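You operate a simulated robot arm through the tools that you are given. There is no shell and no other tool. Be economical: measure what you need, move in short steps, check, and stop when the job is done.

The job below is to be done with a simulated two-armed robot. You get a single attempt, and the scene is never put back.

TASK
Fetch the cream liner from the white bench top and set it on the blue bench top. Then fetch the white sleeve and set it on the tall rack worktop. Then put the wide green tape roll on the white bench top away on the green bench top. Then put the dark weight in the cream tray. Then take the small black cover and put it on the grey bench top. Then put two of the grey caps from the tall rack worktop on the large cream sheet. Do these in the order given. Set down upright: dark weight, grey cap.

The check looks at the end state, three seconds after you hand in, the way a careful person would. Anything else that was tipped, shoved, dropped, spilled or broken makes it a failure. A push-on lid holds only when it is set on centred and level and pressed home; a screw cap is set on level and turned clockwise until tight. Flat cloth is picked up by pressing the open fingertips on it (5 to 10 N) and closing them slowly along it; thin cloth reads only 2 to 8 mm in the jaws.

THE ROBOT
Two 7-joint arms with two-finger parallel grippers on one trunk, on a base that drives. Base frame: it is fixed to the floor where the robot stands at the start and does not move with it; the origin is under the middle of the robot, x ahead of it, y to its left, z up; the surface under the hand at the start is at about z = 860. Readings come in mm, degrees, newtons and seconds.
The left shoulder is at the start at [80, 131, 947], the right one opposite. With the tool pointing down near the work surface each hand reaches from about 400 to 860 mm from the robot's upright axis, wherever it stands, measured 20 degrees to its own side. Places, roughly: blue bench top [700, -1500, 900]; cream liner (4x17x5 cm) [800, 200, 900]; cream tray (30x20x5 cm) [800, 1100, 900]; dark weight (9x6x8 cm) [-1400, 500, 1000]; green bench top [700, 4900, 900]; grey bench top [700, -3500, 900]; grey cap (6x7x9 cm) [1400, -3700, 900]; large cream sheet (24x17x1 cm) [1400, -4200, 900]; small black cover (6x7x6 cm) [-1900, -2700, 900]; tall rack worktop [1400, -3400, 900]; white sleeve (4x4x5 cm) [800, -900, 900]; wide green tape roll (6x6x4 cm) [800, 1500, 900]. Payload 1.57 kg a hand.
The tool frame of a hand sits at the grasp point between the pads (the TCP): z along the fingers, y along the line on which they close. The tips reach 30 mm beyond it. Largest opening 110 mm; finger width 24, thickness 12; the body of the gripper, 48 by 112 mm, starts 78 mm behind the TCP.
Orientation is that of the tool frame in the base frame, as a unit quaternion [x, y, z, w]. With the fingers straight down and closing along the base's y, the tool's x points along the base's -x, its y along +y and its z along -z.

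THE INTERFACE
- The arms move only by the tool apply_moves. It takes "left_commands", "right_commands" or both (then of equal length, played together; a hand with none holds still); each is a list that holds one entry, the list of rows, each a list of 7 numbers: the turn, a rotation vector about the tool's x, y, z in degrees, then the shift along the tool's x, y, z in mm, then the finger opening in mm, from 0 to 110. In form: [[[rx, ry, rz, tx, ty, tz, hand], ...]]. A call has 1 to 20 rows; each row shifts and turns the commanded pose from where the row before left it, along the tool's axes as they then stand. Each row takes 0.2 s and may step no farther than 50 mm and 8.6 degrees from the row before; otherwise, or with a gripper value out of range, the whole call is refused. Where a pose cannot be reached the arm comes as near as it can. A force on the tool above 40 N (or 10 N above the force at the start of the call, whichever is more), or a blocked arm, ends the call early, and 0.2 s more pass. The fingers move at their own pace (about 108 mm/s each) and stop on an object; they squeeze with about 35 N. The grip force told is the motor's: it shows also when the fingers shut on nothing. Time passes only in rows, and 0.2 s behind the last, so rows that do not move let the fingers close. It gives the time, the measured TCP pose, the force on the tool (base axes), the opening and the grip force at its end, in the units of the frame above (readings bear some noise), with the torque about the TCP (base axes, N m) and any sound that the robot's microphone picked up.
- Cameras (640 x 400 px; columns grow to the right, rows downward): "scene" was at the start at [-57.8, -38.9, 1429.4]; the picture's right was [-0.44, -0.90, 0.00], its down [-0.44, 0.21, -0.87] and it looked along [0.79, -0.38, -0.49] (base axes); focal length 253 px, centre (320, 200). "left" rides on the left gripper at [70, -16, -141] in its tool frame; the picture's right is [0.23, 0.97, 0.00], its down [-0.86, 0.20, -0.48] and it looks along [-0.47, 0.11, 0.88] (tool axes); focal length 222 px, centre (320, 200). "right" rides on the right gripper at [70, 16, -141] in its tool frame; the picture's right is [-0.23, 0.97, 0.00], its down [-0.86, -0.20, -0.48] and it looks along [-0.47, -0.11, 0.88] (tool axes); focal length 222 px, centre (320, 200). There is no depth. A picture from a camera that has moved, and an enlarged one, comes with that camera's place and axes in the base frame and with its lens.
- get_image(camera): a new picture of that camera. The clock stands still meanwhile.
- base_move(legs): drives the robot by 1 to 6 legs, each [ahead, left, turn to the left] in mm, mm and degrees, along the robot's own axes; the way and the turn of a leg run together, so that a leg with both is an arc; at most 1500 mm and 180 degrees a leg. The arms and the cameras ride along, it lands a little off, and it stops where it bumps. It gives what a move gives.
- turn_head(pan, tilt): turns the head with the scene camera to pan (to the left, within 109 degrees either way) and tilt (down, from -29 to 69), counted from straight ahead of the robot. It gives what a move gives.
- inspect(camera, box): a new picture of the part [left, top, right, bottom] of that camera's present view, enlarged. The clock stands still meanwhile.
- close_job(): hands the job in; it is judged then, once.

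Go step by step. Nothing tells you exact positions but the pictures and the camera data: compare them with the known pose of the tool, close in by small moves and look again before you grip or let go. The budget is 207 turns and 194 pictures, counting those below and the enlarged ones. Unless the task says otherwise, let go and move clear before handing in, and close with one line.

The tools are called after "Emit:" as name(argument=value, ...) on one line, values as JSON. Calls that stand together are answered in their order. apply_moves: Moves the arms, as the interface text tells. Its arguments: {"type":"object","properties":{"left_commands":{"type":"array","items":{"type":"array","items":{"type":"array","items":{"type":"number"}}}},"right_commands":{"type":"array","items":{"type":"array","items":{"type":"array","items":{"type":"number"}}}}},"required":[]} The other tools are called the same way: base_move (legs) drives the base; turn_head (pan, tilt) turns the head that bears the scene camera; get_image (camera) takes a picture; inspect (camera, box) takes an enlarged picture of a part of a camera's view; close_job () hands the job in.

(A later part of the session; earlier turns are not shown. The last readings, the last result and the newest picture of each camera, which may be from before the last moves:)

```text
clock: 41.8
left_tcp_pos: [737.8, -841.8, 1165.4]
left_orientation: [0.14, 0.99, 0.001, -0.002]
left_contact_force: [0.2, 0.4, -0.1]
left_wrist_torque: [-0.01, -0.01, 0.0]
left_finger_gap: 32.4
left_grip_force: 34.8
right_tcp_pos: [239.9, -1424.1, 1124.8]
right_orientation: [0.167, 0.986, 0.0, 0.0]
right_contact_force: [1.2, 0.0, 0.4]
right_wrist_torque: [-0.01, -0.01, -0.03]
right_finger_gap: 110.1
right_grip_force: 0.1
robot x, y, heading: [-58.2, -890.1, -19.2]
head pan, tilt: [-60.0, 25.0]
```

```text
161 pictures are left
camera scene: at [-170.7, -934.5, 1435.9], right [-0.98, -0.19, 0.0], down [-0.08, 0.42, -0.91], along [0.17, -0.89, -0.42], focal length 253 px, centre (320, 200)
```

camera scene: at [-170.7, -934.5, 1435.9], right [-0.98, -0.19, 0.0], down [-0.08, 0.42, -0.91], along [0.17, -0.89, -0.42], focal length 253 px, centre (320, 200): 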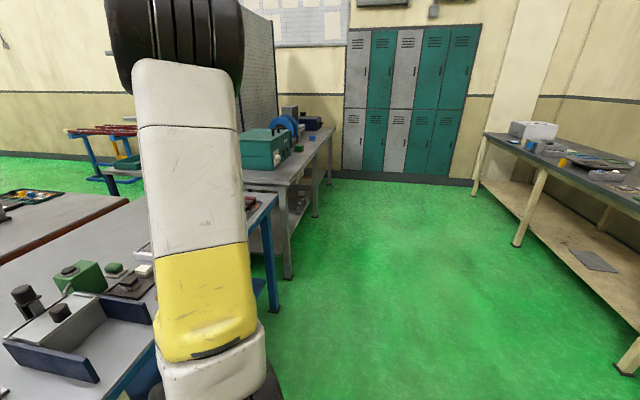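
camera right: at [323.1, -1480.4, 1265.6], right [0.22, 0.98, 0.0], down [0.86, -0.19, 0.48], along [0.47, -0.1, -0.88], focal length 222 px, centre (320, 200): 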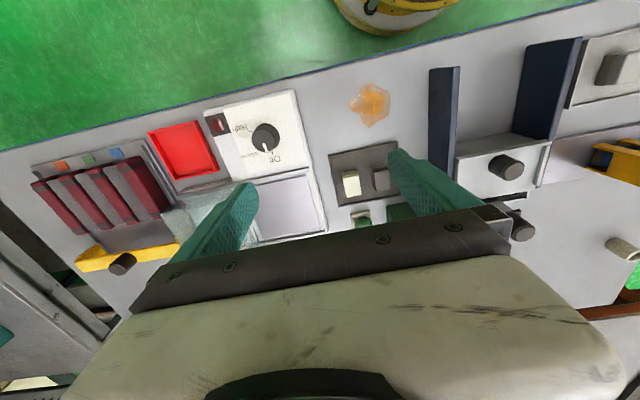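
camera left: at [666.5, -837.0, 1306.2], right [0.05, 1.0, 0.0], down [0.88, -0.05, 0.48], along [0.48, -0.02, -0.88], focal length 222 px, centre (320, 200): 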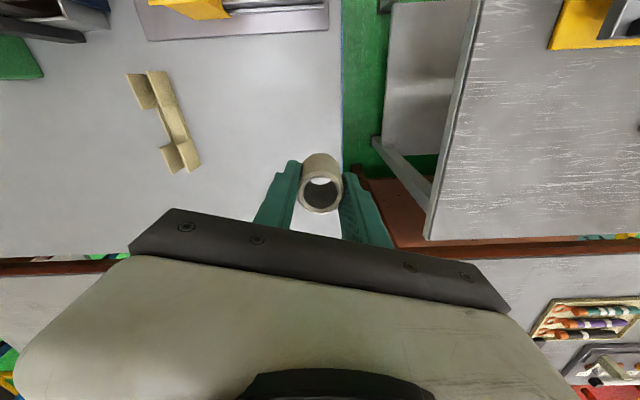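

Sleeve held. I retract, straighten, and drive right toward the grey bench/tall rack area.

Emit:
apply_moves(left_commands=[[[0, 0, 0, 45, -5, 5, 28], [0, 0, 0, 45, -5, 5, 28], [0, 0, 0, 45, -5, 5, 28], [0, 0, 0, 45, -5, 5, 28], [0, 0, 0, 45, -5, 5, 28], [0, 0, 0, 0, 0, 0, 28]]])

Emit:
base_move(legs=[[0, 0, 19.2], [-90, -1060, 0], [0, -1050, 0]])

Emit:
turn_head(pan=-20, tilt=25)

Emit:
get_image(camera="scene")

```text
clock: 43.2
left_tcp_pos: [736.9, -842.0, 1165.3]
left_orientation: [0.141, 0.99, 0.0, -0.001]
left_contact_force: [0.4, -0.4, -0.2]
left_wrist_torque: [-0.01, 0.0, -0.02]
left_finger_gap: 32.4
left_grip_force: 35.1
left hand out of reach, approached as far as the arm can: row 1, 2, 3, 4, 5
right_tcp_pos: [240.7, -1423.9, 1124.1]
right_orientation: [0.165, 0.986, 0.0, 0.0]
right_contact_force: [-0.4, -0.5, -1.1]
right_wrist_torque: [-0.01, -0.02, -0.04]
right_finger_gap: 110.0
right_grip_force: 0.0
robot x, y, heading: [-58.8, -890.5, -19.0]
head pan, tilt: [-60.0, 25.0]
```

```text
clock: 54.6
left_tcp_pos: [550.9, -2675.7, 1164.4]
left_orientation: [-0.012, 1.0, 0.0, -0.001]
left_contact_force: [0.4, 0.5, -0.5]
left_wrist_torque: [0.0, 0.0, 0.02]
left_finger_gap: 32.1
left_grip_force: 35.1
right_tcp_pos: [252.0, -3380.0, 1123.2]
right_orientation: [0.014, 1.0, -0.001, 0.001]
right_contact_force: [-0.6, -0.3, -0.1]
right_wrist_torque: [0.02, 0.0, 0.0]
right_finger_gap: 110.0
right_grip_force: 0.1
robot x, y, heading: [-193.6, -2960.7, -1.5]
head pan, tilt: [-60.0, 25.0]
```

```text
clock: 55.6
left_tcp_pos: [551.0, -2674.6, 1165.1]
left_orientation: [-0.013, 1.0, -0.001, -0.001]
left_contact_force: [-0.2, -0.1, -0.7]
left_wrist_torque: [-0.01, -0.01, 0.02]
left_finger_gap: 32.1
left_grip_force: 34.9
right_tcp_pos: [252.0, -3379.3, 1124.0]
right_orientation: [0.014, 1.0, 0.0, 0.0]
right_contact_force: [0.2, 0.0, -0.1]
right_wrist_torque: [0.04, -0.02, -0.01]
right_finger_gap: 109.9
right_grip_force: 0.1
robot x, y, heading: [-191.2, -2962.3, -1.8]
head pan, tilt: [-20.0, 25.0]
```

```text
160 pictures are left
camera scene: at [-245.5, -2989.9, 1435.9], right [-0.37, -0.93, 0.0], down [-0.39, 0.16, -0.91], along [0.84, -0.33, -0.42], focal length 253 px, centre (320, 200)
```

scene: 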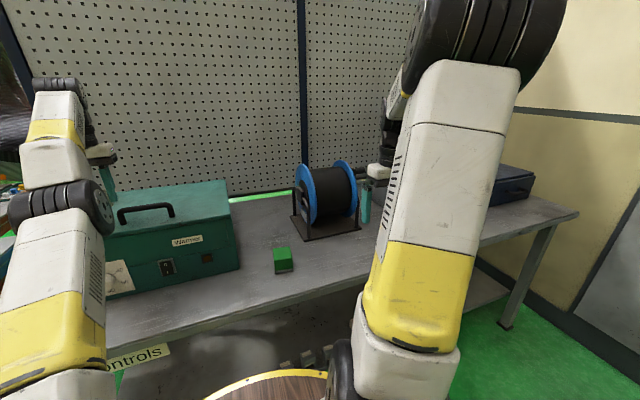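

The left arm seems stuck at its reach limit; the tall rack must be behind the pegboard. First I'll try freeing the left hand by moving it down and back.

Emit:
apply_moves(left_commands=[[[0, 0, 0, 40, 0, 20, 28], [0, 0, 0, 40, 0, 20, 28], [0, 0, 0, 40, 0, 0, 28], [0, 0, 0, 0, 0, 0, 28]]])

```text
clock: 56.6
left_tcp_pos: [550.7, -2675.0, 1166.0]
left_orientation: [-0.013, 1.0, 0.0, -0.001]
left_contact_force: [0.4, -0.3, 0.5]
left_wrist_torque: [0.01, 0.0, 0.03]
left_finger_gap: 32.1
left_grip_force: 34.9
left hand out of reach, approached as far as the arm can: row 1, 2, 3
right_tcp_pos: [252.4, -3379.7, 1122.0]
right_orientation: [0.014, 1.0, 0.0, 0.0]
right_contact_force: [-0.2, -0.4, -0.5]
right_wrist_torque: [0.02, 0.01, 0.02]
right_finger_gap: 110.2
right_grip_force: 0.0
robot x, y, heading: [-194.4, -2964.8, -1.6]
head pan, tilt: [-20.0, 25.0]
```

Emit:
apply_moves(left_commands=[[[0, 0, 0, 0, -30, 0, 28], [0, 0, 0, 0, 0, 30, 28], [0, 0, 0, 10, 0, 0, 28], [0, 0, 3, 0, 0, 0, 28], [0, 0, 0, 0, 0, 0, 28]]])

Emit:
get_image(camera="left")

```text
clock: 57.8
left_tcp_pos: [561.8, -2684.3, 1143.7]
left_orientation: [0.014, 1.0, 0.0, 0.0]
left_contact_force: [0.1, 0.6, 0.8]
left_wrist_torque: [0.02, -0.01, 0.02]
left_finger_gap: 32.1
left_grip_force: 34.6
left hand out of reach, approached as far as the arm can: row 1, 2, 3
right_tcp_pos: [251.5, -3380.1, 1124.0]
right_orientation: [0.014, 1.0, 0.001, 0.0]
right_contact_force: [0.9, 0.5, -0.2]
right_wrist_torque: [-0.01, 0.0, 0.01]
right_finger_gap: 110.2
right_grip_force: 0.2
robot x, y, heading: [-191.4, -2960.7, -2.0]
head pan, tilt: [-20.0, 25.0]
```

```text
159 pictures are left
camera left: at [492.3, -2696.2, 1284.7], right [-0.2, 0.98, 0.0], down [0.86, 0.18, 0.48], along [0.47, 0.1, -0.88], focal length 222 px, centre (320, 200)
```

left: 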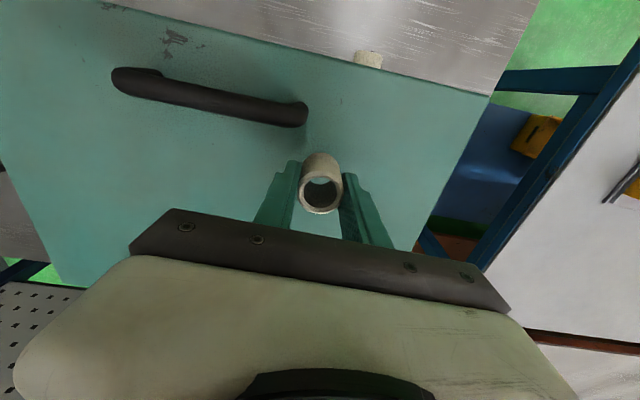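

Rotating the wrist freed it. Retracting now.

Emit:
apply_moves(left_commands=[[[0, 0, 2, 40, 0, 0, 28], [0, 0, 0, 40, 0, 0, 28], [0, 0, 0, 40, 0, 0, 28], [0, 0, 0, 40, 0, 0, 28], [0, 0, 0, 40, 0, 0, 28], [0, 0, 0, 0, 0, 0, 28]]])

Emit:
turn_head(pan=-70, tilt=20)

Emit:
get_image(camera="scene")

Emit:
turn_head(pan=50, tilt=15)

Emit:
get_image(camera="scene")

```text
clock: 59.2
left_tcp_pos: [541.7, -2657.9, 1172.7]
left_orientation: [0.031, 1.0, -0.001, -0.003]
left_contact_force: [-0.3, 0.4, -0.1]
left_wrist_torque: [0.02, 0.0, -0.02]
left_finger_gap: 32.3
left_grip_force: 35.5
left hand out of reach, approached as far as the arm can: row 1, 2, 3, 4, 5
right_tcp_pos: [251.9, -3379.5, 1123.4]
right_orientation: [0.013, 1.0, 0.0, 0.0]
right_contact_force: [0.8, 0.1, 0.5]
right_wrist_torque: [0.0, 0.05, 0.01]
right_finger_gap: 109.6
right_grip_force: 0.0
robot x, y, heading: [-192.0, -2962.0, -1.5]
head pan, tilt: [-20.0, 25.0]
```

```text
clock: 60.4
left_tcp_pos: [542.7, -2657.7, 1172.4]
left_orientation: [0.032, 0.999, 0.0, -0.003]
left_contact_force: [-0.6, -1.0, 0.2]
left_wrist_torque: [0.04, -0.01, -0.01]
left_finger_gap: 32.2
left_grip_force: 35.5
right_tcp_pos: [252.5, -3380.2, 1124.5]
right_orientation: [0.015, 1.0, 0.0, 0.0]
right_contact_force: [-0.1, 0.8, -0.7]
right_wrist_torque: [-0.04, -0.04, 0.02]
right_finger_gap: 109.9
right_grip_force: 0.1
robot x, y, heading: [-189.1, -2959.9, -1.6]
head pan, tilt: [-70.0, 20.0]
```

```text
158 pictures are left
camera scene: at [-301.7, -3044.2, 1444.0], right [-0.95, -0.32, 0.0], down [-0.11, 0.32, -0.94], along [0.3, -0.89, -0.34], focal length 253 px, centre (320, 200)
```

scene: 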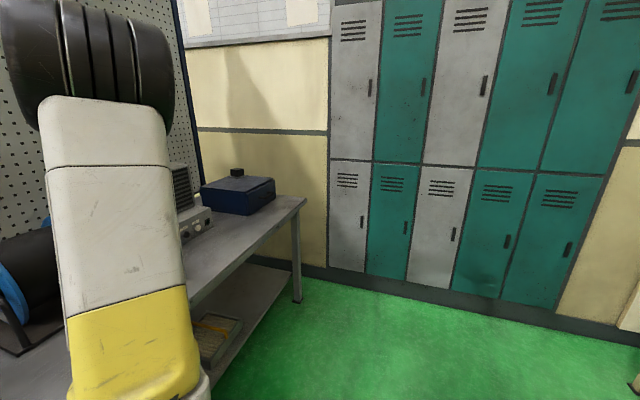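

```text
clock: 62.4
left_tcp_pos: [542.2, -2658.1, 1173.0]
left_orientation: [0.032, 0.999, -0.001, -0.003]
left_contact_force: [0.3, -0.9, -0.4]
left_wrist_torque: [-0.02, -0.01, 0.06]
left_finger_gap: 31.8
left_grip_force: 34.6
right_tcp_pos: [252.1, -3380.2, 1123.7]
right_orientation: [0.014, 1.0, 0.001, 0.0]
right_contact_force: [0.8, -0.1, 0.0]
right_wrist_torque: [-0.01, -0.01, -0.02]
right_finger_gap: 110.0
right_grip_force: 0.0
robot x, y, heading: [-194.5, -2960.6, -1.4]
head pan, tilt: [50.0, 15.0]
```

```text
157 pictures are left
camera scene: at [-269.1, -2886.1, 1452.1], right [0.75, -0.66, 0.0], down [-0.17, -0.19, -0.97], along [0.64, 0.72, -0.26], focal length 253 px, centre (320, 200)
```

scene: 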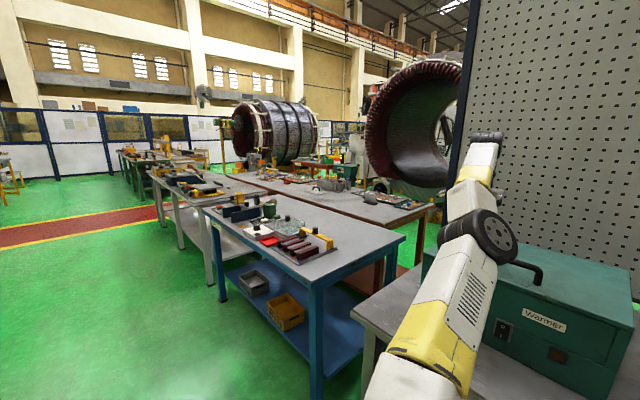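

The tall rack is on the far side of the pegboard, so I must go round by the red aisle on the left end. First I back off and drive left into open floor, then free the left arm there.

Emit:
base_move(legs=[[-260, 0, 1.5], [0, 1500, 0]])

Emit:
apply_moves(left_commands=[[[0, 0, 0, 0, 0, 45, 28], [0, 0, 0, 0, 0, 45, 28], [0, 0, 0, 20, 0, 45, 28], [0, 0, 0, 45, 0, 0, 28], [0, 0, 0, 45, 0, 0, 28], [0, 0, 0, 0, 0, 0, 28]]])

Emit:
get_image(camera="scene")

```text
clock: 71.2
left_tcp_pos: [309.2, -1186.1, 1173.6]
left_orientation: [0.038, 0.999, 0.0, -0.002]
left_contact_force: [0.7, -0.2, 0.8]
left_wrist_torque: [0.0, -0.01, -0.01]
left_finger_gap: 31.1
left_grip_force: 34.7
right_tcp_pos: [11.0, -1904.2, 1123.8]
right_orientation: [0.02, 1.0, 0.0, 0.0]
right_contact_force: [0.0, -0.9, 0.5]
right_wrist_torque: [-0.02, 0.01, -0.03]
right_finger_gap: 110.0
right_grip_force: 0.2
robot x, y, heading: [-428.4, -1481.0, -2.2]
head pan, tilt: [50.0, 15.0]
```

```text
clock: 72.6
left_tcp_pos: [336.7, -1150.6, 1081.4]
left_orientation: [0.037, 0.999, -0.001, -0.005]
left_contact_force: [-0.3, -0.1, 0.1]
left_wrist_torque: [0.0, 0.0, 0.0]
left_finger_gap: 31.2
left_grip_force: 34.6
left hand out of reach, approached as far as the arm can: row 1, 2, 3, 4, 5
right_tcp_pos: [10.4, -1903.5, 1123.4]
right_orientation: [0.019, 1.0, 0.0, -0.001]
right_contact_force: [0.1, 0.5, -0.1]
right_wrist_torque: [0.01, 0.02, 0.0]
right_finger_gap: 109.7
right_grip_force: 0.1
robot x, y, heading: [-432.5, -1478.8, -2.4]
head pan, tilt: [50.0, 15.0]
```

```text
156 pictures are left
camera scene: at [-505.6, -1403.2, 1452.1], right [0.74, -0.67, 0.0], down [-0.17, -0.19, -0.97], along [0.65, 0.71, -0.26], focal length 253 px, centre (320, 200)
```

scene: 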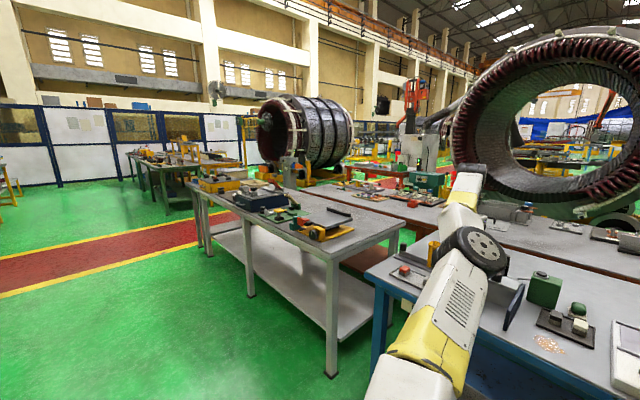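

The arm is stretched straight (singular). I'll test sideways and upward moves to unbend it.

Emit:
apply_moves(left_commands=[[[0, 0, 0, 0, 0, -45, 28], [0, 0, 0, 0, 0, -45, 28], [0, 0, 0, 30, 0, 0, 28], [0, 0, 0, 0, 45, 0, 28], [0, 0, 0, 0, 45, 0, 28], [0, 0, 0, 30, 0, 0, 28], [0, 0, 0, 0, -45, 0, 28], [0, 0, 0, 0, -45, 0, 28], [0, 0, 0, 0, -45, 0, 28], [0, 0, 0, 0, -45, 0, 28], [0, 0, 0, 30, 0, 0, 28], [0, 0, 0, 30, 0, 0, 28], [0, 0, 0, 0, 0, 0, 28]]])

Emit:
get_image(camera="scene")

```text
clock: 75.4
left_tcp_pos: [187.0, -1239.4, 1135.9]
left_orientation: [0.038, 0.999, 0.0, -0.003]
left_contact_force: [0.5, -0.2, 0.7]
left_wrist_torque: [0.03, 0.01, 0.02]
left_finger_gap: 31.2
left_grip_force: 35.0
left hand out of reach, approached as far as the arm can: row 1, 2, 5
right_tcp_pos: [9.3, -1903.6, 1123.5]
right_orientation: [0.019, 1.0, 0.001, 0.0]
right_contact_force: [0.3, 0.1, -0.8]
right_wrist_torque: [-0.01, -0.03, 0.01]
right_finger_gap: 110.1
right_grip_force: 0.0
robot x, y, heading: [-428.6, -1479.2, -2.3]
head pan, tilt: [50.0, 15.0]
```

```text
155 pictures are left
camera scene: at [-505.7, -1403.2, 1452.1], right [0.74, -0.67, 0.0], down [-0.17, -0.19, -0.97], along [0.65, 0.71, -0.26], focal length 253 px, centre (320, 200)
```

scene: 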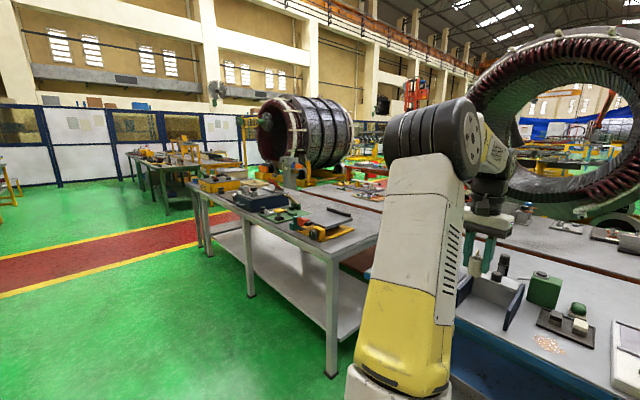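

Arm is free again. Driving left to the red aisle at y≈2450.

Emit:
base_move(legs=[[0, 0, 2.3], [0, 1500, 0], [0, 1500, 0], [0, 920, 0]])

Emit:
turn_head(pan=0, tilt=12)

Emit:
get_image(camera="scene")

Emit:
turn_head(pan=-50, tilt=12)

Emit:
get_image(camera="scene")

```text
clock: 94.5
left_tcp_pos: [206.9, 2661.5, 1136.8]
left_orientation: [0.018, 1.0, -0.001, -0.003]
left_contact_force: [-0.1, -0.4, -0.5]
left_wrist_torque: [0.01, 0.02, -0.02]
left_finger_gap: 31.3
left_grip_force: 35.1
right_tcp_pos: [53.5, 1993.7, 1125.7]
right_orientation: [0.0, 1.0, -0.001, 0.0]
right_contact_force: [0.1, -0.2, -0.3]
right_wrist_torque: [0.01, -0.03, -0.02]
right_finger_gap: 110.0
right_grip_force: 0.0
robot x, y, heading: [-403.9, 2398.6, -0.1]
head pan, tilt: [50.0, 15.0]
```

```text
clock: 95.7
left_tcp_pos: [205.9, 2662.9, 1138.7]
left_orientation: [0.018, 1.0, -0.001, -0.002]
left_contact_force: [-0.2, -0.3, -0.5]
left_wrist_torque: [0.03, -0.01, 0.03]
left_finger_gap: 31.2
left_grip_force: 35.4
right_tcp_pos: [55.1, 1994.8, 1123.4]
right_orientation: [0.001, 1.0, 0.0, 0.0]
right_contact_force: [-0.2, 0.0, 0.0]
right_wrist_torque: [-0.02, 0.0, -0.02]
right_finger_gap: 110.0
right_grip_force: 0.0
robot x, y, heading: [-395.4, 2402.8, -0.2]
head pan, tilt: [0.0, 12.0]
```

```text
154 pictures are left
camera scene: at [-446.6, 2401.9, 1457.0], right [0.0, -1.0, 0.0], down [-0.21, 0.0, -0.98], along [0.98, 0.0, -0.21], focal length 253 px, centre (320, 200)
```

scene: 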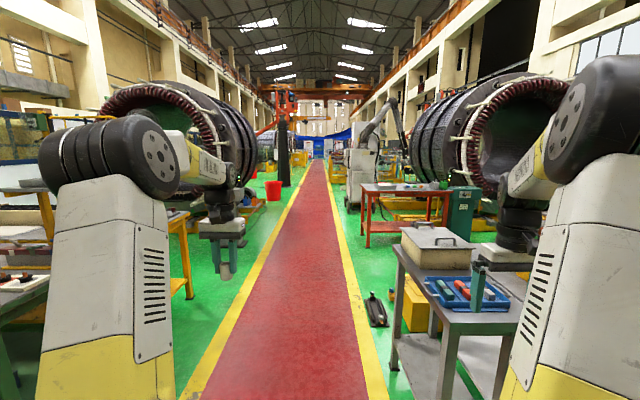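

```text
clock: 96.9
left_tcp_pos: [206.8, 2662.4, 1137.2]
left_orientation: [0.019, 1.0, -0.001, -0.002]
left_contact_force: [0.2, -0.1, -0.3]
left_wrist_torque: [0.04, 0.01, 0.0]
left_finger_gap: 31.2
left_grip_force: 34.9
right_tcp_pos: [54.1, 1993.1, 1123.6]
right_orientation: [0.001, 1.0, 0.0, 0.0]
right_contact_force: [0.2, 0.1, -0.6]
right_wrist_torque: [0.02, 0.0, 0.0]
right_finger_gap: 110.2
right_grip_force: 0.1
robot x, y, heading: [-402.5, 2400.7, -0.2]
head pan, tilt: [-50.0, 12.0]
```

```text
153 pictures are left
camera scene: at [-480.1, 2330.5, 1457.0], right [-0.77, -0.64, 0.0], down [-0.13, 0.16, -0.98], along [0.63, -0.75, -0.21], focal length 253 px, centre (320, 200)
```

scene: 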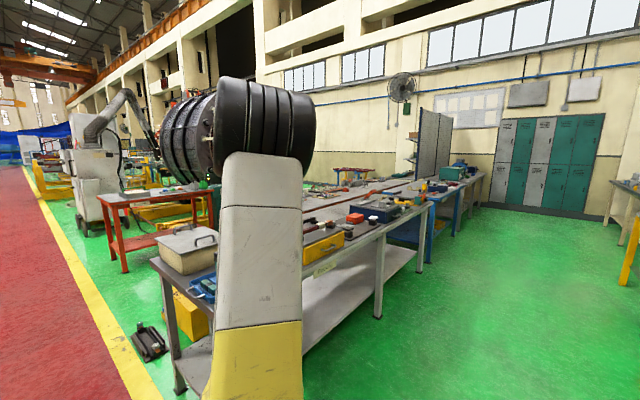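

Clear red aisle ahead. Driving forward 2.2 m, then looking right behind the benches.

Emit:
base_move(legs=[[1200, 60, 0], [1100, 0, 0]])

Emit:
turn_head(pan=-85, tilt=18)

Emit:
get_image(camera="scene")

```text
clock: 108.0
left_tcp_pos: [2464.8, 2672.5, 1136.7]
left_orientation: [0.035, 0.999, -0.001, -0.003]
left_contact_force: [-0.8, 0.4, 0.0]
left_wrist_torque: [0.02, 0.0, -0.02]
left_finger_gap: 31.0
left_grip_force: 34.8
right_tcp_pos: [2290.2, 2008.9, 1123.3]
right_orientation: [0.018, 1.0, 0.0, 0.0]
right_contact_force: [0.2, 0.5, -0.7]
right_wrist_torque: [-0.01, -0.04, -0.02]
right_finger_gap: 110.0
right_grip_force: 0.2
robot x, y, heading: [1846.4, 2426.6, -1.9]
head pan, tilt: [-50.0, 12.0]
```

```text
clock: 109.0
left_tcp_pos: [2464.1, 2673.1, 1136.9]
left_orientation: [0.034, 0.999, -0.001, -0.002]
left_contact_force: [-0.4, 0.0, -0.1]
left_wrist_torque: [0.03, -0.03, 0.0]
left_finger_gap: 31.3
left_grip_force: 35.1
right_tcp_pos: [2290.7, 2008.4, 1124.8]
right_orientation: [0.019, 1.0, -0.001, 0.001]
right_contact_force: [0.0, 0.0, 0.3]
right_wrist_torque: [-0.03, 0.01, 0.0]
right_finger_gap: 110.1
right_grip_force: 0.1
robot x, y, heading: [1851.1, 2432.7, -1.9]
head pan, tilt: [-85.0, 18.0]
```

```text
152 pictures are left
camera scene: at [1714.9, 2343.8, 1447.2], right [-1.0, -0.05, 0.0], down [-0.02, 0.31, -0.95], along [0.05, -0.95, -0.31], focal length 253 px, centre (320, 200)
```

scene: 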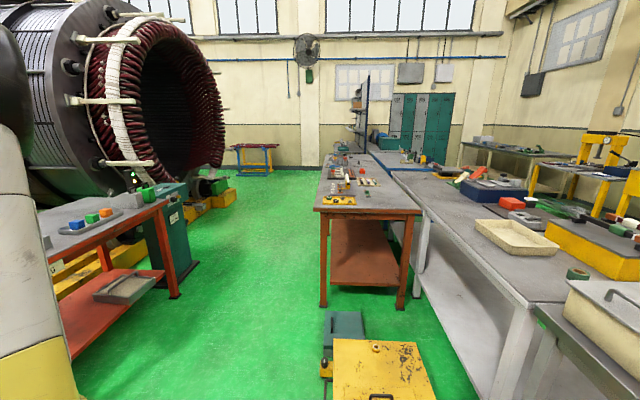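

There's a wide corridor between the orange-legged bench and the red table leading to the rack. I'll go forward 480, turn right to face −y and drive down the corridor.

Emit:
base_move(legs=[[480, 0, 0], [0, 0, -88], [1500, 0, 0], [1500, 0, 0]])

Emit:
turn_head(pan=30, tilt=15)

Emit:
get_image(camera="scene")

Emit:
turn_head(pan=-20, tilt=18)

Emit:
get_image(camera="scene")

```text
clock: 129.7
left_tcp_pos: [2552.2, -1187.8, 1136.3]
left_orientation: [0.728, 0.685, 0.001, -0.002]
left_contact_force: [0.5, -0.5, 0.4]
left_wrist_torque: [0.02, -0.02, -0.03]
left_finger_gap: 31.4
left_grip_force: 34.7
right_tcp_pos: [1884.8, -1017.6, 1124.7]
right_orientation: [0.717, 0.697, 0.0, 0.0]
right_contact_force: [-0.6, 0.4, 0.2]
right_wrist_torque: [0.01, -0.02, 0.01]
right_finger_gap: 109.9
right_grip_force: 0.0
robot x, y, heading: [2305.4, -572.6, -91.6]
head pan, tilt: [-85.0, 18.0]
```

```text
clock: 131.6
left_tcp_pos: [2552.5, -1187.2, 1137.1]
left_orientation: [0.729, 0.685, 0.001, -0.003]
left_contact_force: [0.2, 0.9, -0.1]
left_wrist_torque: [0.0, -0.04, 0.02]
left_finger_gap: 31.3
left_grip_force: 35.1
right_tcp_pos: [1885.1, -1018.7, 1124.1]
right_orientation: [0.717, 0.697, 0.0, 0.0]
right_contact_force: [-0.7, -0.3, 0.1]
right_wrist_torque: [-0.04, 0.02, -0.01]
right_finger_gap: 110.0
right_grip_force: 0.0
robot x, y, heading: [2305.4, -573.1, -91.3]
head pan, tilt: [30.0, 15.0]
```

```text
151 pictures are left
camera scene: at [2353.5, -515.7, 1452.1], right [-0.88, -0.48, 0.0], down [-0.12, 0.23, -0.97], along [0.46, -0.85, -0.26], focal length 253 px, centre (320, 200)
```

scene: 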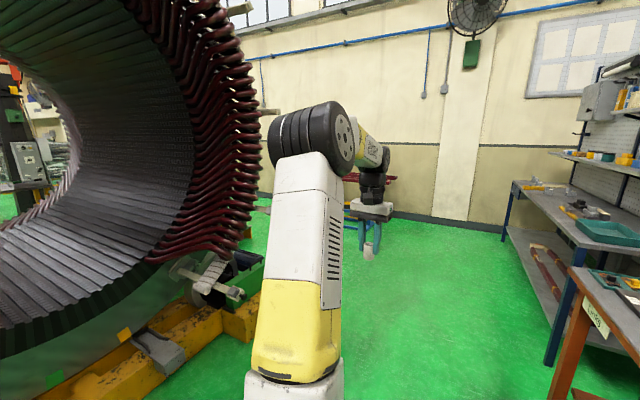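

```text
clock: 132.8
left_tcp_pos: [2550.5, -1187.3, 1136.7]
left_orientation: [0.729, 0.684, 0.002, -0.003]
left_contact_force: [-0.2, -0.3, 0.4]
left_wrist_torque: [-0.03, -0.03, -0.04]
left_finger_gap: 31.3
left_grip_force: 34.9
right_tcp_pos: [1885.0, -1017.0, 1123.5]
right_orientation: [0.716, 0.698, -0.001, 0.0]
right_contact_force: [-0.3, -0.4, 0.6]
right_wrist_torque: [0.05, -0.01, 0.01]
right_finger_gap: 110.2
right_grip_force: 0.2
robot x, y, heading: [2307.9, -570.8, -91.8]
head pan, tilt: [-20.0, 18.0]
```

```text
150 pictures are left
camera scene: at [2274.8, -520.3, 1447.2], right [-0.93, 0.37, 0.0], down [0.11, 0.29, -0.95], along [-0.35, -0.88, -0.31], focal length 253 px, centre (320, 200)
```

scene: 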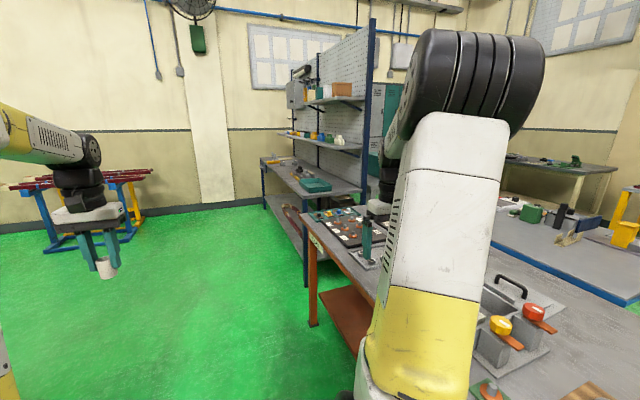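

The rack's worktop front edge is about x=1700, y −2300..−4500, with shelves above its back. I'll continue down the corridor and turn to face it.

Emit:
base_move(legs=[[1500, 60, 0], [950, 60, 0], [0, 0, -88]])

Emit:
turn_head(pan=0, tilt=30)

Emit:
get_image(camera="scene")

```text
refused: leg 1 is longer than a leg can be; nothing moved
```

```text
clock: 133.6
left_tcp_pos: [2551.7, -1187.9, 1137.0]
left_orientation: [0.729, 0.685, 0.001, -0.003]
left_contact_force: [-0.1, -0.1, -1.0]
left_wrist_torque: [-0.02, 0.0, -0.03]
left_finger_gap: 31.4
left_grip_force: 35.3
right_tcp_pos: [1886.5, -1017.6, 1125.1]
right_orientation: [0.717, 0.697, 0.0, 0.0]
right_contact_force: [0.5, 0.0, 0.0]
right_wrist_torque: [-0.02, -0.03, -0.02]
right_finger_gap: 109.9
right_grip_force: 0.0
robot x, y, heading: [2303.9, -573.3, -91.7]
head pan, tilt: [0.0, 30.0]
```

```text
149 pictures are left
camera scene: at [2306.5, -523.9, 1428.0], right [-1.0, 0.03, 0.0], down [0.01, 0.5, -0.87], along [-0.02, -0.87, -0.5], focal length 253 px, centre (320, 200)
```

scene: 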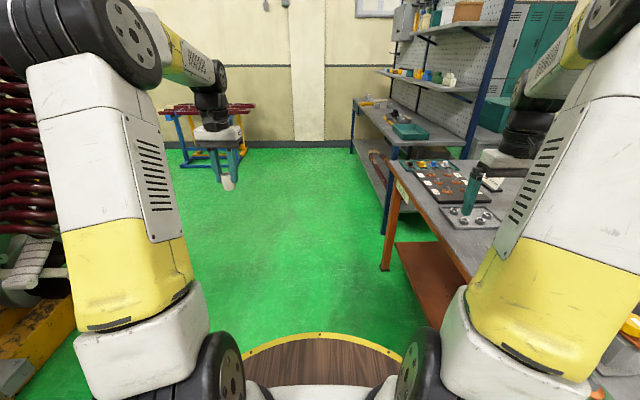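

Emit:
base_move(legs=[[1400, 60, 0], [1050, 60, 0], [0, 0, -88]])

Emit:
turn_head(pan=0, tilt=30)

Emit:
get_image(camera="scene")

```text
clock: 149.3
left_tcp_pos: [1777.2, -3265.9, 1136.6]
left_orientation: [1.0, -0.012, 0.002, 0.0]
left_contact_force: [0.8, 0.2, 0.3]
left_wrist_torque: [-0.03, 0.05, 0.02]
left_finger_gap: 31.4
left_grip_force: 34.9
right_tcp_pos: [1921.5, -2593.7, 1123.5]
right_orientation: [1.0, 0.005, 0.001, 0.0]
right_contact_force: [-0.5, 0.1, 0.3]
right_wrist_torque: [-0.02, -0.01, 0.0]
right_finger_gap: 110.0
right_grip_force: 0.1
robot x, y, heading: [2377.6, -2994.4, -179.7]
head pan, tilt: [0.0, 30.0]
```

```text
clock: 149.9
left_tcp_pos: [1778.6, -3265.7, 1136.9]
left_orientation: [1.0, -0.012, 0.003, -0.001]
left_contact_force: [-0.1, 0.8, -0.8]
left_wrist_torque: [-0.01, -0.02, 0.01]
left_finger_gap: 31.3
left_grip_force: 34.9
right_tcp_pos: [1921.4, -2592.2, 1124.0]
right_orientation: [1.0, 0.005, 0.0, -0.001]
right_contact_force: [-0.5, -0.7, -0.7]
right_wrist_torque: [-0.02, 0.01, -0.04]
right_finger_gap: 110.2
right_grip_force: 0.0
robot x, y, heading: [2381.7, -2994.5, -179.6]
head pan, tilt: [0.0, 30.0]
```

```text
148 pictures are left
camera scene: at [2430.6, -2993.4, 1427.9], right [-0.01, 1.0, 0.0], down [0.5, 0.01, -0.87], along [-0.87, -0.01, -0.5], focal length 253 px, centre (320, 200)
```

scene: 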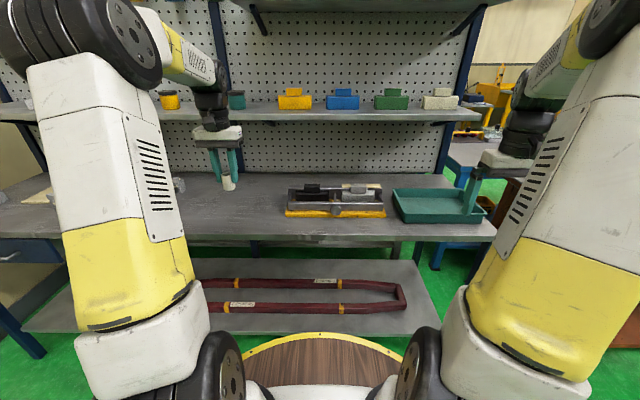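

Free worktop area lies around [1580,−3270], just where the left hand will be after driving 200 mm ahead.

Emit:
base_move(legs=[[200, 0, -0.3]])

Emit:
get_image(camera="left")

Emit:
get_image(camera="scene")

```text
clock: 151.4
left_tcp_pos: [1581.0, -3263.0, 1135.5]
left_orientation: [1.0, -0.014, 0.003, -0.001]
left_contact_force: [-0.3, 0.4, -0.1]
left_wrist_torque: [0.02, 0.03, 0.01]
left_finger_gap: 31.4
left_grip_force: 35.0
right_tcp_pos: [1727.6, -2592.2, 1123.9]
right_orientation: [1.0, 0.002, 0.0, 0.0]
right_contact_force: [0.2, -0.2, 0.0]
right_wrist_torque: [0.0, 0.03, 0.0]
right_finger_gap: 110.0
right_grip_force: 0.0
robot x, y, heading: [2187.5, -2995.6, -179.4]
head pan, tilt: [0.0, 30.0]
```

```text
147 pictures are left
camera left: at [1649.4, -3248.1, 1278.0], right [0.2, -0.98, 0.0], down [-0.86, -0.18, 0.47], along [-0.46, -0.09, -0.88], focal length 222 px, centre (320, 200)
```

left: 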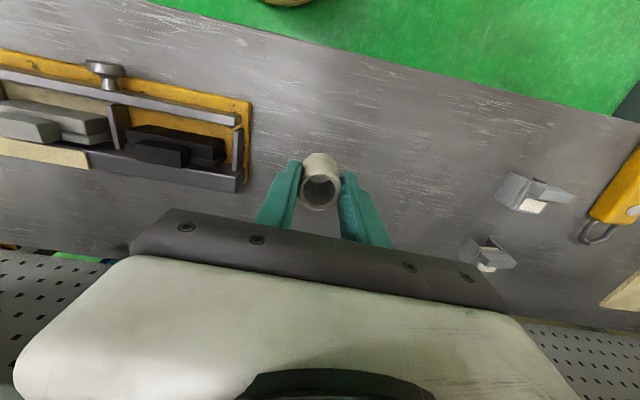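

```text
146 pictures are left
camera scene: at [2234.7, -2995.3, 1427.9], right [-0.01, 1.0, 0.0], down [0.5, 0.0, -0.87], along [-0.87, 0.0, -0.5], focal length 253 px, centre (320, 200)
```

scene: 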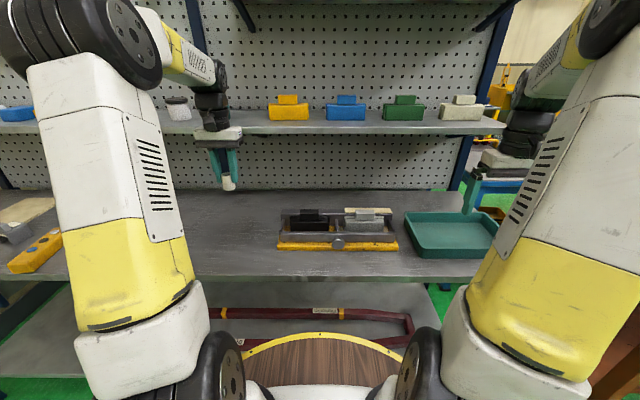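

Clear spot. Lowering the sleeve.

Emit:
apply_moves(left_commands=[[[0, 0, 0, 0, 0, 45, 28], [0, 0, 0, 0, 0, 45, 28], [0, 0, 0, 0, 0, 45, 28], [0, 0, 0, 0, 0, 45, 28], [0, 0, 0, 0, 0, 30, 28], [0, 0, 0, 0, 0, 10, 28], [0, 0, 0, 0, 0, 4, 28], [0, 0, 0, 0, 0, 0, 28]]])

Emit:
get_image(camera="left")

```text
clock: 153.2
left_tcp_pos: [1580.7, -3261.6, 914.7]
left_orientation: [1.0, -0.014, 0.003, 0.0]
left_contact_force: [0.0, 0.7, 0.2]
left_wrist_torque: [0.0, -0.02, 0.0]
left_finger_gap: 31.2
left_grip_force: 35.0
right_tcp_pos: [1728.1, -2592.1, 1123.6]
right_orientation: [1.0, 0.002, 0.0, 0.0]
right_contact_force: [-0.4, -0.1, 0.1]
right_wrist_torque: [0.02, 0.02, -0.02]
right_finger_gap: 110.1
right_grip_force: 0.1
robot x, y, heading: [2185.1, -2995.8, -179.8]
head pan, tilt: [0.0, 30.0]
```

```text
145 pictures are left
camera left: at [1649.4, -3246.7, 1055.3], right [0.2, -0.98, 0.0], down [-0.86, -0.18, 0.47], along [-0.46, -0.09, -0.88], focal length 222 px, centre (320, 200)
```

left: 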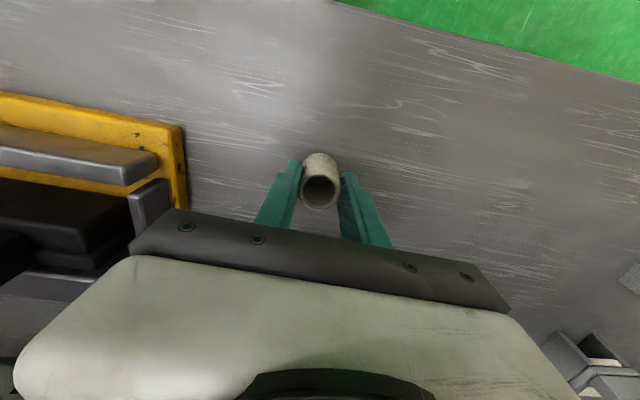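

Emit:
apply_moves(left_commands=[[[0, 0, 0, 0, 0, 7, 28], [0, 0, 0, 0, 0, 3, 28], [0, 0, 0, 0, 0, 2, 28], [0, 0, 0, 0, 0, 0, 28]]])

```text
clock: 153.8
left_tcp_pos: [1579.3, -3262.2, 911.9]
left_orientation: [1.0, -0.014, 0.001, 0.0]
left_contact_force: [5.4, -0.9, 11.7]
left_wrist_torque: [-0.12, -0.14, 0.03]
left_finger_gap: 31.0
left_grip_force: 35.1
right_tcp_pos: [1727.9, -2592.6, 1123.5]
right_orientation: [1.0, 0.003, 0.0, 0.001]
right_contact_force: [0.1, 0.6, 0.0]
right_wrist_torque: [0.0, -0.01, -0.02]
right_finger_gap: 110.0
right_grip_force: 0.0
robot x, y, heading: [2185.1, -2999.0, -179.7]
head pan, tilt: [0.0, 30.0]
stopped in row 2 (left hand): the force on the tool passed its limit at 46 N (the readings are from after the stop); the commanded pose is now the measured one
```

Contact at about z=912: the sleeve is on the worktop. Easing 1 mm, opening and rising.

Emit:
apply_moves(left_commands=[[[0, 0, 0, 0, 0, -1, 28], [0, 0, 0, 0, 0, 0, 50], [0, 0, 0, 0, 0, 0, 60], [0, 0, 0, 0, 0, -30, 60], [0, 0, 0, 0, 0, -45, 60], [0, 0, 0, 0, 0, -45, 60], [0, 0, 0, 0, 0, -45, 60], [0, 0, 0, 0, 0, -45, 60], [0, 0, 0, 0, 0, 0, 60]]])

Emit:
get_image(camera="left")

Emit:
turn_head(pan=40, tilt=28)

Emit:
get_image(camera="scene")

```text
clock: 155.8
left_tcp_pos: [1580.7, -3259.4, 1120.5]
left_orientation: [1.0, -0.015, 0.001, 0.0]
left_contact_force: [0.4, 0.7, -0.1]
left_wrist_torque: [0.01, 0.0, 0.02]
left_finger_gap: 60.1
left_grip_force: 0.1
right_tcp_pos: [1728.3, -2592.2, 1122.9]
right_orientation: [1.0, 0.002, 0.0, 0.001]
right_contact_force: [-0.5, 0.1, 0.6]
right_wrist_torque: [0.01, 0.02, 0.02]
right_finger_gap: 109.8
right_grip_force: 0.2
robot x, y, heading: [2183.1, -2996.9, -179.5]
head pan, tilt: [0.0, 30.0]
```

```text
144 pictures are left
camera left: at [1651.2, -3243.3, 1261.6], right [0.2, -0.98, 0.0], down [-0.86, -0.17, 0.48], along [-0.47, -0.09, -0.88], focal length 222 px, centre (320, 200)
```

left: 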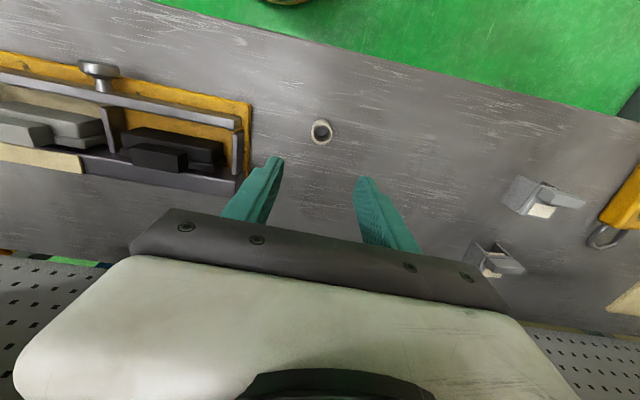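

```text
clock: 156.8
left_tcp_pos: [1581.6, -3260.4, 1119.9]
left_orientation: [1.0, -0.014, 0.002, 0.0]
left_contact_force: [0.0, 0.2, -0.8]
left_wrist_torque: [0.02, -0.03, 0.01]
left_finger_gap: 60.1
left_grip_force: 0.1
right_tcp_pos: [1726.7, -2592.0, 1124.7]
right_orientation: [1.0, 0.003, 0.0, 0.001]
right_contact_force: [0.6, 0.6, -0.5]
right_wrist_torque: [0.0, -0.01, -0.01]
right_finger_gap: 110.0
right_grip_force: 0.0
robot x, y, heading: [2188.3, -2995.5, -179.6]
head pan, tilt: [40.0, 28.0]
```

```text
143 pictures are left
camera scene: at [2255.6, -3053.7, 1431.1], right [-0.65, 0.76, 0.0], down [0.36, 0.3, -0.88], along [-0.67, -0.57, -0.47], focal length 253 px, centre (320, 200)
```

scene: 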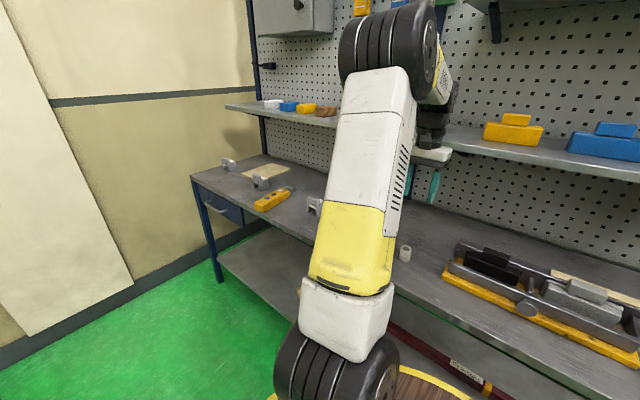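

Sleeve stands on the rack worktop, and the grey caps and cream sheet are visible for later. Now back out and return along the corridor to the aisle.

Emit:
apply_moves(left_commands=[[[0, 0, 0, 45, 0, 0, 100], [0, 0, 0, 45, 0, 0, 110], [0, 0, 0, 0, 0, 0, 110]]])

Emit:
base_move(legs=[[-190, 0, 0], [0, 0, -90], [1490, 0, 0], [1490, 0, 0]])

```text
clock: 157.6
left_tcp_pos: [1669.4, -3262.9, 1121.4]
left_orientation: [1.0, -0.015, 0.001, 0.0]
left_contact_force: [-0.3, 0.6, 0.1]
left_wrist_torque: [0.02, 0.03, 0.01]
left_finger_gap: 110.0
left_grip_force: 0.1
right_tcp_pos: [1727.3, -2593.7, 1125.2]
right_orientation: [1.0, 0.002, 0.0, 0.0]
right_contact_force: [-0.4, 0.9, 0.3]
right_wrist_torque: [0.0, -0.01, 0.02]
right_finger_gap: 109.8
right_grip_force: 0.0
robot x, y, heading: [2188.4, -2999.0, -179.5]
head pan, tilt: [40.0, 28.0]
```

```text
clock: 177.1
left_tcp_pos: [2237.4, 514.8, 1121.5]
left_orientation: [-0.685, 0.729, 0.0, 0.0]
left_contact_force: [0.4, 0.6, 0.1]
left_wrist_torque: [0.0, 0.01, 0.0]
left_finger_gap: 110.1
left_grip_force: 0.1
right_tcp_pos: [2904.4, 435.6, 1124.3]
right_orientation: [-0.697, 0.717, 0.0, 0.0]
right_contact_force: [0.1, -0.1, 0.0]
right_wrist_torque: [-0.02, 0.02, -0.02]
right_finger_gap: 109.9
right_grip_force: 0.0
robot x, y, heading: [2485.7, -11.1, 88.2]
head pan, tilt: [40.0, 28.0]
```

Emit:
base_move(legs=[[0, 150, 1.8], [1250, 0, 0], [1150, 0, 0], [0, 0, -90]])

```text
clock: 193.6
left_tcp_pos: [2830.4, 2618.9, 1121.6]
left_orientation: [0.027, 1.0, 0.001, -0.001]
left_contact_force: [-0.8, 0.8, 0.3]
left_wrist_torque: [0.01, 0.03, -0.02]
left_finger_gap: 109.8
left_grip_force: 0.0
right_tcp_pos: [2755.1, 1949.3, 1123.6]
right_orientation: [0.012, 1.0, 0.0, 0.001]
right_contact_force: [-1.0, 0.2, 0.2]
right_wrist_torque: [0.0, 0.04, 0.01]
right_finger_gap: 109.9
right_grip_force: 0.1
robot x, y, heading: [2306.1, 2364.0, -1.3]
head pan, tilt: [40.0, 28.0]
```

Emit:
base_move(legs=[[0, 0, 1.3], [-1350, 0, 0], [-1350, 0, 0], [0, -870, 0]])

Emit:
turn_head(pan=0, tilt=25)

Emit:
get_image(camera="scene")

```text
clock: 211.6
left_tcp_pos: [67.8, 1725.3, 1121.2]
left_orientation: [0.017, 1.0, -0.001, 0.0]
left_contact_force: [-0.4, 0.5, -0.5]
left_wrist_torque: [0.0, 0.0, 0.02]
left_finger_gap: 110.0
left_grip_force: 0.0
right_tcp_pos: [7.0, 1055.9, 1124.2]
right_orientation: [-0.001, 1.0, 0.0, 0.001]
right_contact_force: [-0.1, -0.4, 0.8]
right_wrist_torque: [0.01, 0.0, 0.01]
right_finger_gap: 109.9
right_grip_force: 0.0
robot x, y, heading: [-445.8, 1460.0, -0.0]
head pan, tilt: [40.0, 28.0]
```

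```text
clock: 212.7
left_tcp_pos: [67.4, 1725.2, 1121.0]
left_orientation: [0.016, 1.0, 0.0, -0.001]
left_contact_force: [0.0, -0.1, 0.5]
left_wrist_torque: [-0.01, 0.01, -0.01]
left_finger_gap: 109.8
left_grip_force: 0.0
right_tcp_pos: [6.7, 1056.3, 1124.5]
right_orientation: [0.0, 1.0, 0.001, 0.0]
right_contact_force: [0.0, 0.2, 0.2]
right_wrist_torque: [0.0, -0.01, -0.06]
right_finger_gap: 110.2
right_grip_force: 0.0
robot x, y, heading: [-449.3, 1460.7, 0.1]
head pan, tilt: [0.0, 25.0]
```

```text
142 pictures are left
camera scene: at [-496.7, 1463.0, 1435.9], right [0.0, -1.0, 0.0], down [-0.42, 0.0, -0.91], along [0.91, 0.0, -0.42], focal length 253 px, centre (320, 200)
```

scene: 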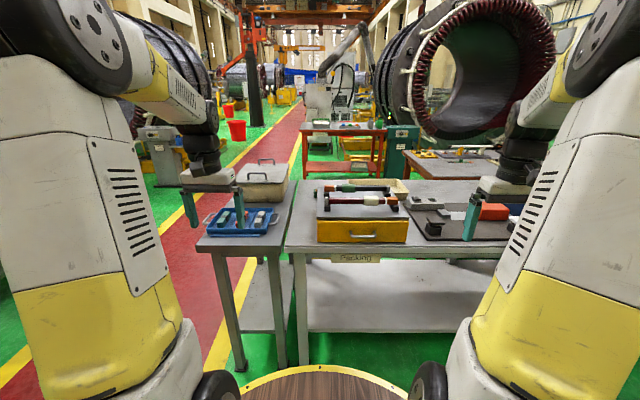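

I'm facing the bench with the yellow drawer chest; the tape roll should be behind it near [800,1500]. I'll drive up, turned right ~18° for left-hand reach.

Emit:
base_move(legs=[[415, 20, 0], [0, 0, -18]])

Emit:
turn_head(pan=20, tilt=35)

Emit:
get_image(camera="scene")

Emit:
get_image(camera="left")

```text
clock: 216.2
left_tcp_pos: [528.8, 1570.5, 1121.5]
left_orientation: [0.176, 0.984, 0.0, -0.001]
left_contact_force: [0.6, -0.4, 0.9]
left_wrist_torque: [0.02, 0.02, 0.0]
left_finger_gap: 110.0
left_grip_force: 0.0
right_tcp_pos: [260.2, 954.1, 1124.0]
right_orientation: [0.16, 0.987, 0.0, 0.0]
right_contact_force: [-0.9, 0.0, 0.3]
right_wrist_torque: [0.01, -0.01, 0.0]
right_finger_gap: 110.1
right_grip_force: 0.1
robot x, y, heading: [-46.8, 1482.7, -18.6]
head pan, tilt: [0.0, 25.0]
```

```text
clock: 217.1
left_tcp_pos: [529.9, 1570.2, 1120.2]
left_orientation: [0.176, 0.984, 0.0, -0.001]
left_contact_force: [-0.4, -0.8, 0.3]
left_wrist_torque: [-0.01, 0.01, 0.02]
left_finger_gap: 110.2
left_grip_force: 0.0
right_tcp_pos: [261.0, 954.2, 1123.4]
right_orientation: [0.159, 0.987, 0.0, 0.0]
right_contact_force: [0.2, 0.3, 0.1]
right_wrist_torque: [-0.03, 0.0, -0.01]
right_finger_gap: 110.1
right_grip_force: 0.1
robot x, y, heading: [-42.5, 1481.9, -18.3]
head pan, tilt: [20.0, 35.0]
```

```text
141 pictures are left
camera scene: at [-88.2, 1530.6, 1420.1], right [0.03, -1.0, 0.0], down [-0.57, -0.02, -0.82], along [0.82, 0.02, -0.57], focal length 253 px, centre (320, 200)
```

scene: 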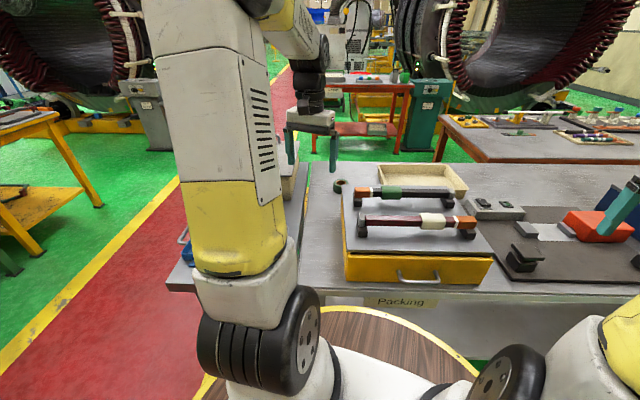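

```text
140 pictures are left
camera left: at [458.2, 1580.4, 1262.7], right [0.13, 0.99, 0.0], down [0.87, -0.11, 0.48], along [0.47, -0.06, -0.88], focal length 222 px, centre (320, 200)
```

left: 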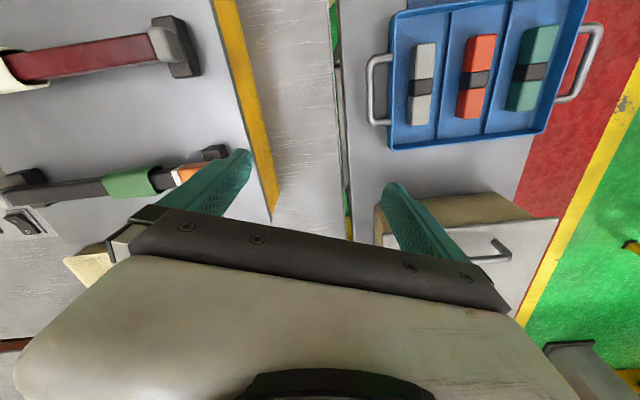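

The tape roll is at about [800,1475], behind the chest. I inch forward 22 mm, then move the hand above it at a safe height.

Emit:
base_move(legs=[[21, 7, 0]])

Emit:
inspect(camera="scene", box=[270, 140, 430, 260])

```text
clock: 217.8
left_tcp_pos: [550.5, 1570.2, 1121.9]
left_orientation: [0.176, 0.984, 0.0, -0.001]
left_contact_force: [0.7, -0.3, -0.9]
left_wrist_torque: [-0.02, 0.01, -0.02]
left_finger_gap: 109.8
left_grip_force: 0.0
right_tcp_pos: [283.5, 953.8, 1123.6]
right_orientation: [0.16, 0.987, 0.0, 0.0]
right_contact_force: [-0.6, 0.6, -1.1]
right_wrist_torque: [0.0, 0.03, 0.0]
right_finger_gap: 109.8
right_grip_force: 0.2
robot x, y, heading: [-20.0, 1485.4, -18.1]
head pan, tilt: [20.0, 35.0]
```

```text
3.33 times, centred on (350, 200) of scene
camera zoom: at [-66.5, 1530.6, 1420.1], right [0.03, -1.0, 0.0], down [-0.57, -0.02, -0.82], along [0.82, 0.02, -0.57], focal length 844 px, centre (220, 200)
```

zoom: 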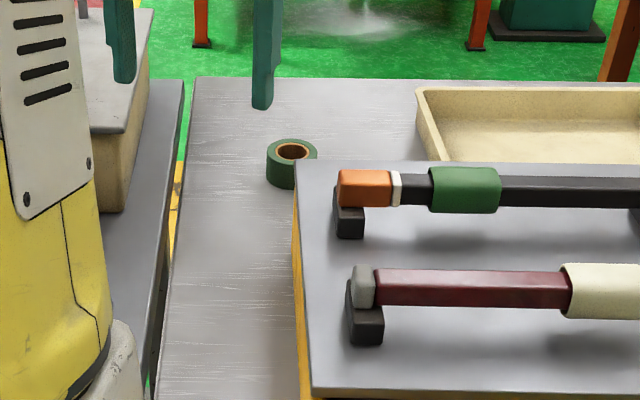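

Tape centre ≈ [780,1467], 60 mm across. Moving the hand over it above the chest.

Emit:
apply_moves(left_commands=[[[0, 0, 0, -42, -3, 10, 100], [0, 0, 0, -42, -3, 10, 100], [0, 0, 0, -42, -3, 10, 100], [0, 0, 0, -42, -3, 10, 100], [0, 0, 0, -42, -3, 12, 100], [0, 0, 0, -40, -2, 14, 100], [0, 0, 0, 0, 0, 40, 100], [0, 0, 0, 0, 0, 20, 100], [0, 0, 0, 0, 0, 0, 100]]])

Emit:
get_image(camera="left")

```text
clock: 219.8
left_tcp_pos: [777.9, 1471.9, 994.2]
left_orientation: [0.176, 0.984, 0.0, -0.002]
left_contact_force: [-0.5, -0.5, -0.2]
left_wrist_torque: [0.0, -0.04, -0.01]
left_finger_gap: 100.0
left_grip_force: 0.0
right_tcp_pos: [282.8, 954.3, 1123.7]
right_orientation: [0.159, 0.987, 0.0, 0.0]
right_contact_force: [-0.6, -0.3, 0.4]
right_wrist_torque: [-0.03, 0.01, 0.04]
right_finger_gap: 109.8
right_grip_force: 0.0
robot x, y, heading: [-24.7, 1483.8, -18.4]
head pan, tilt: [20.0, 35.0]
```

```text
138 pictures are left
camera left: at [706.5, 1481.5, 1135.7], right [0.12, 0.99, 0.0], down [0.87, -0.11, 0.48], along [0.47, -0.06, -0.88], focal length 222 px, centre (320, 200)
```

left: 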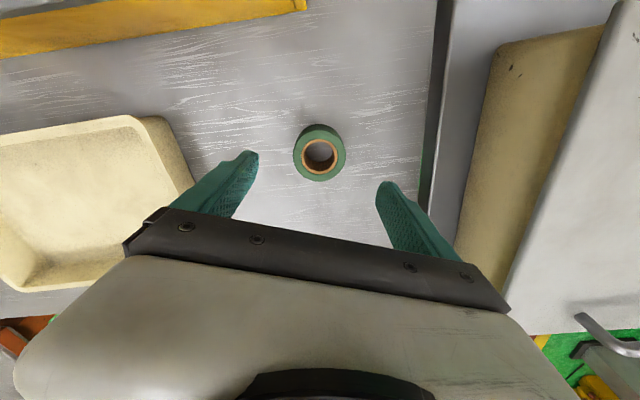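

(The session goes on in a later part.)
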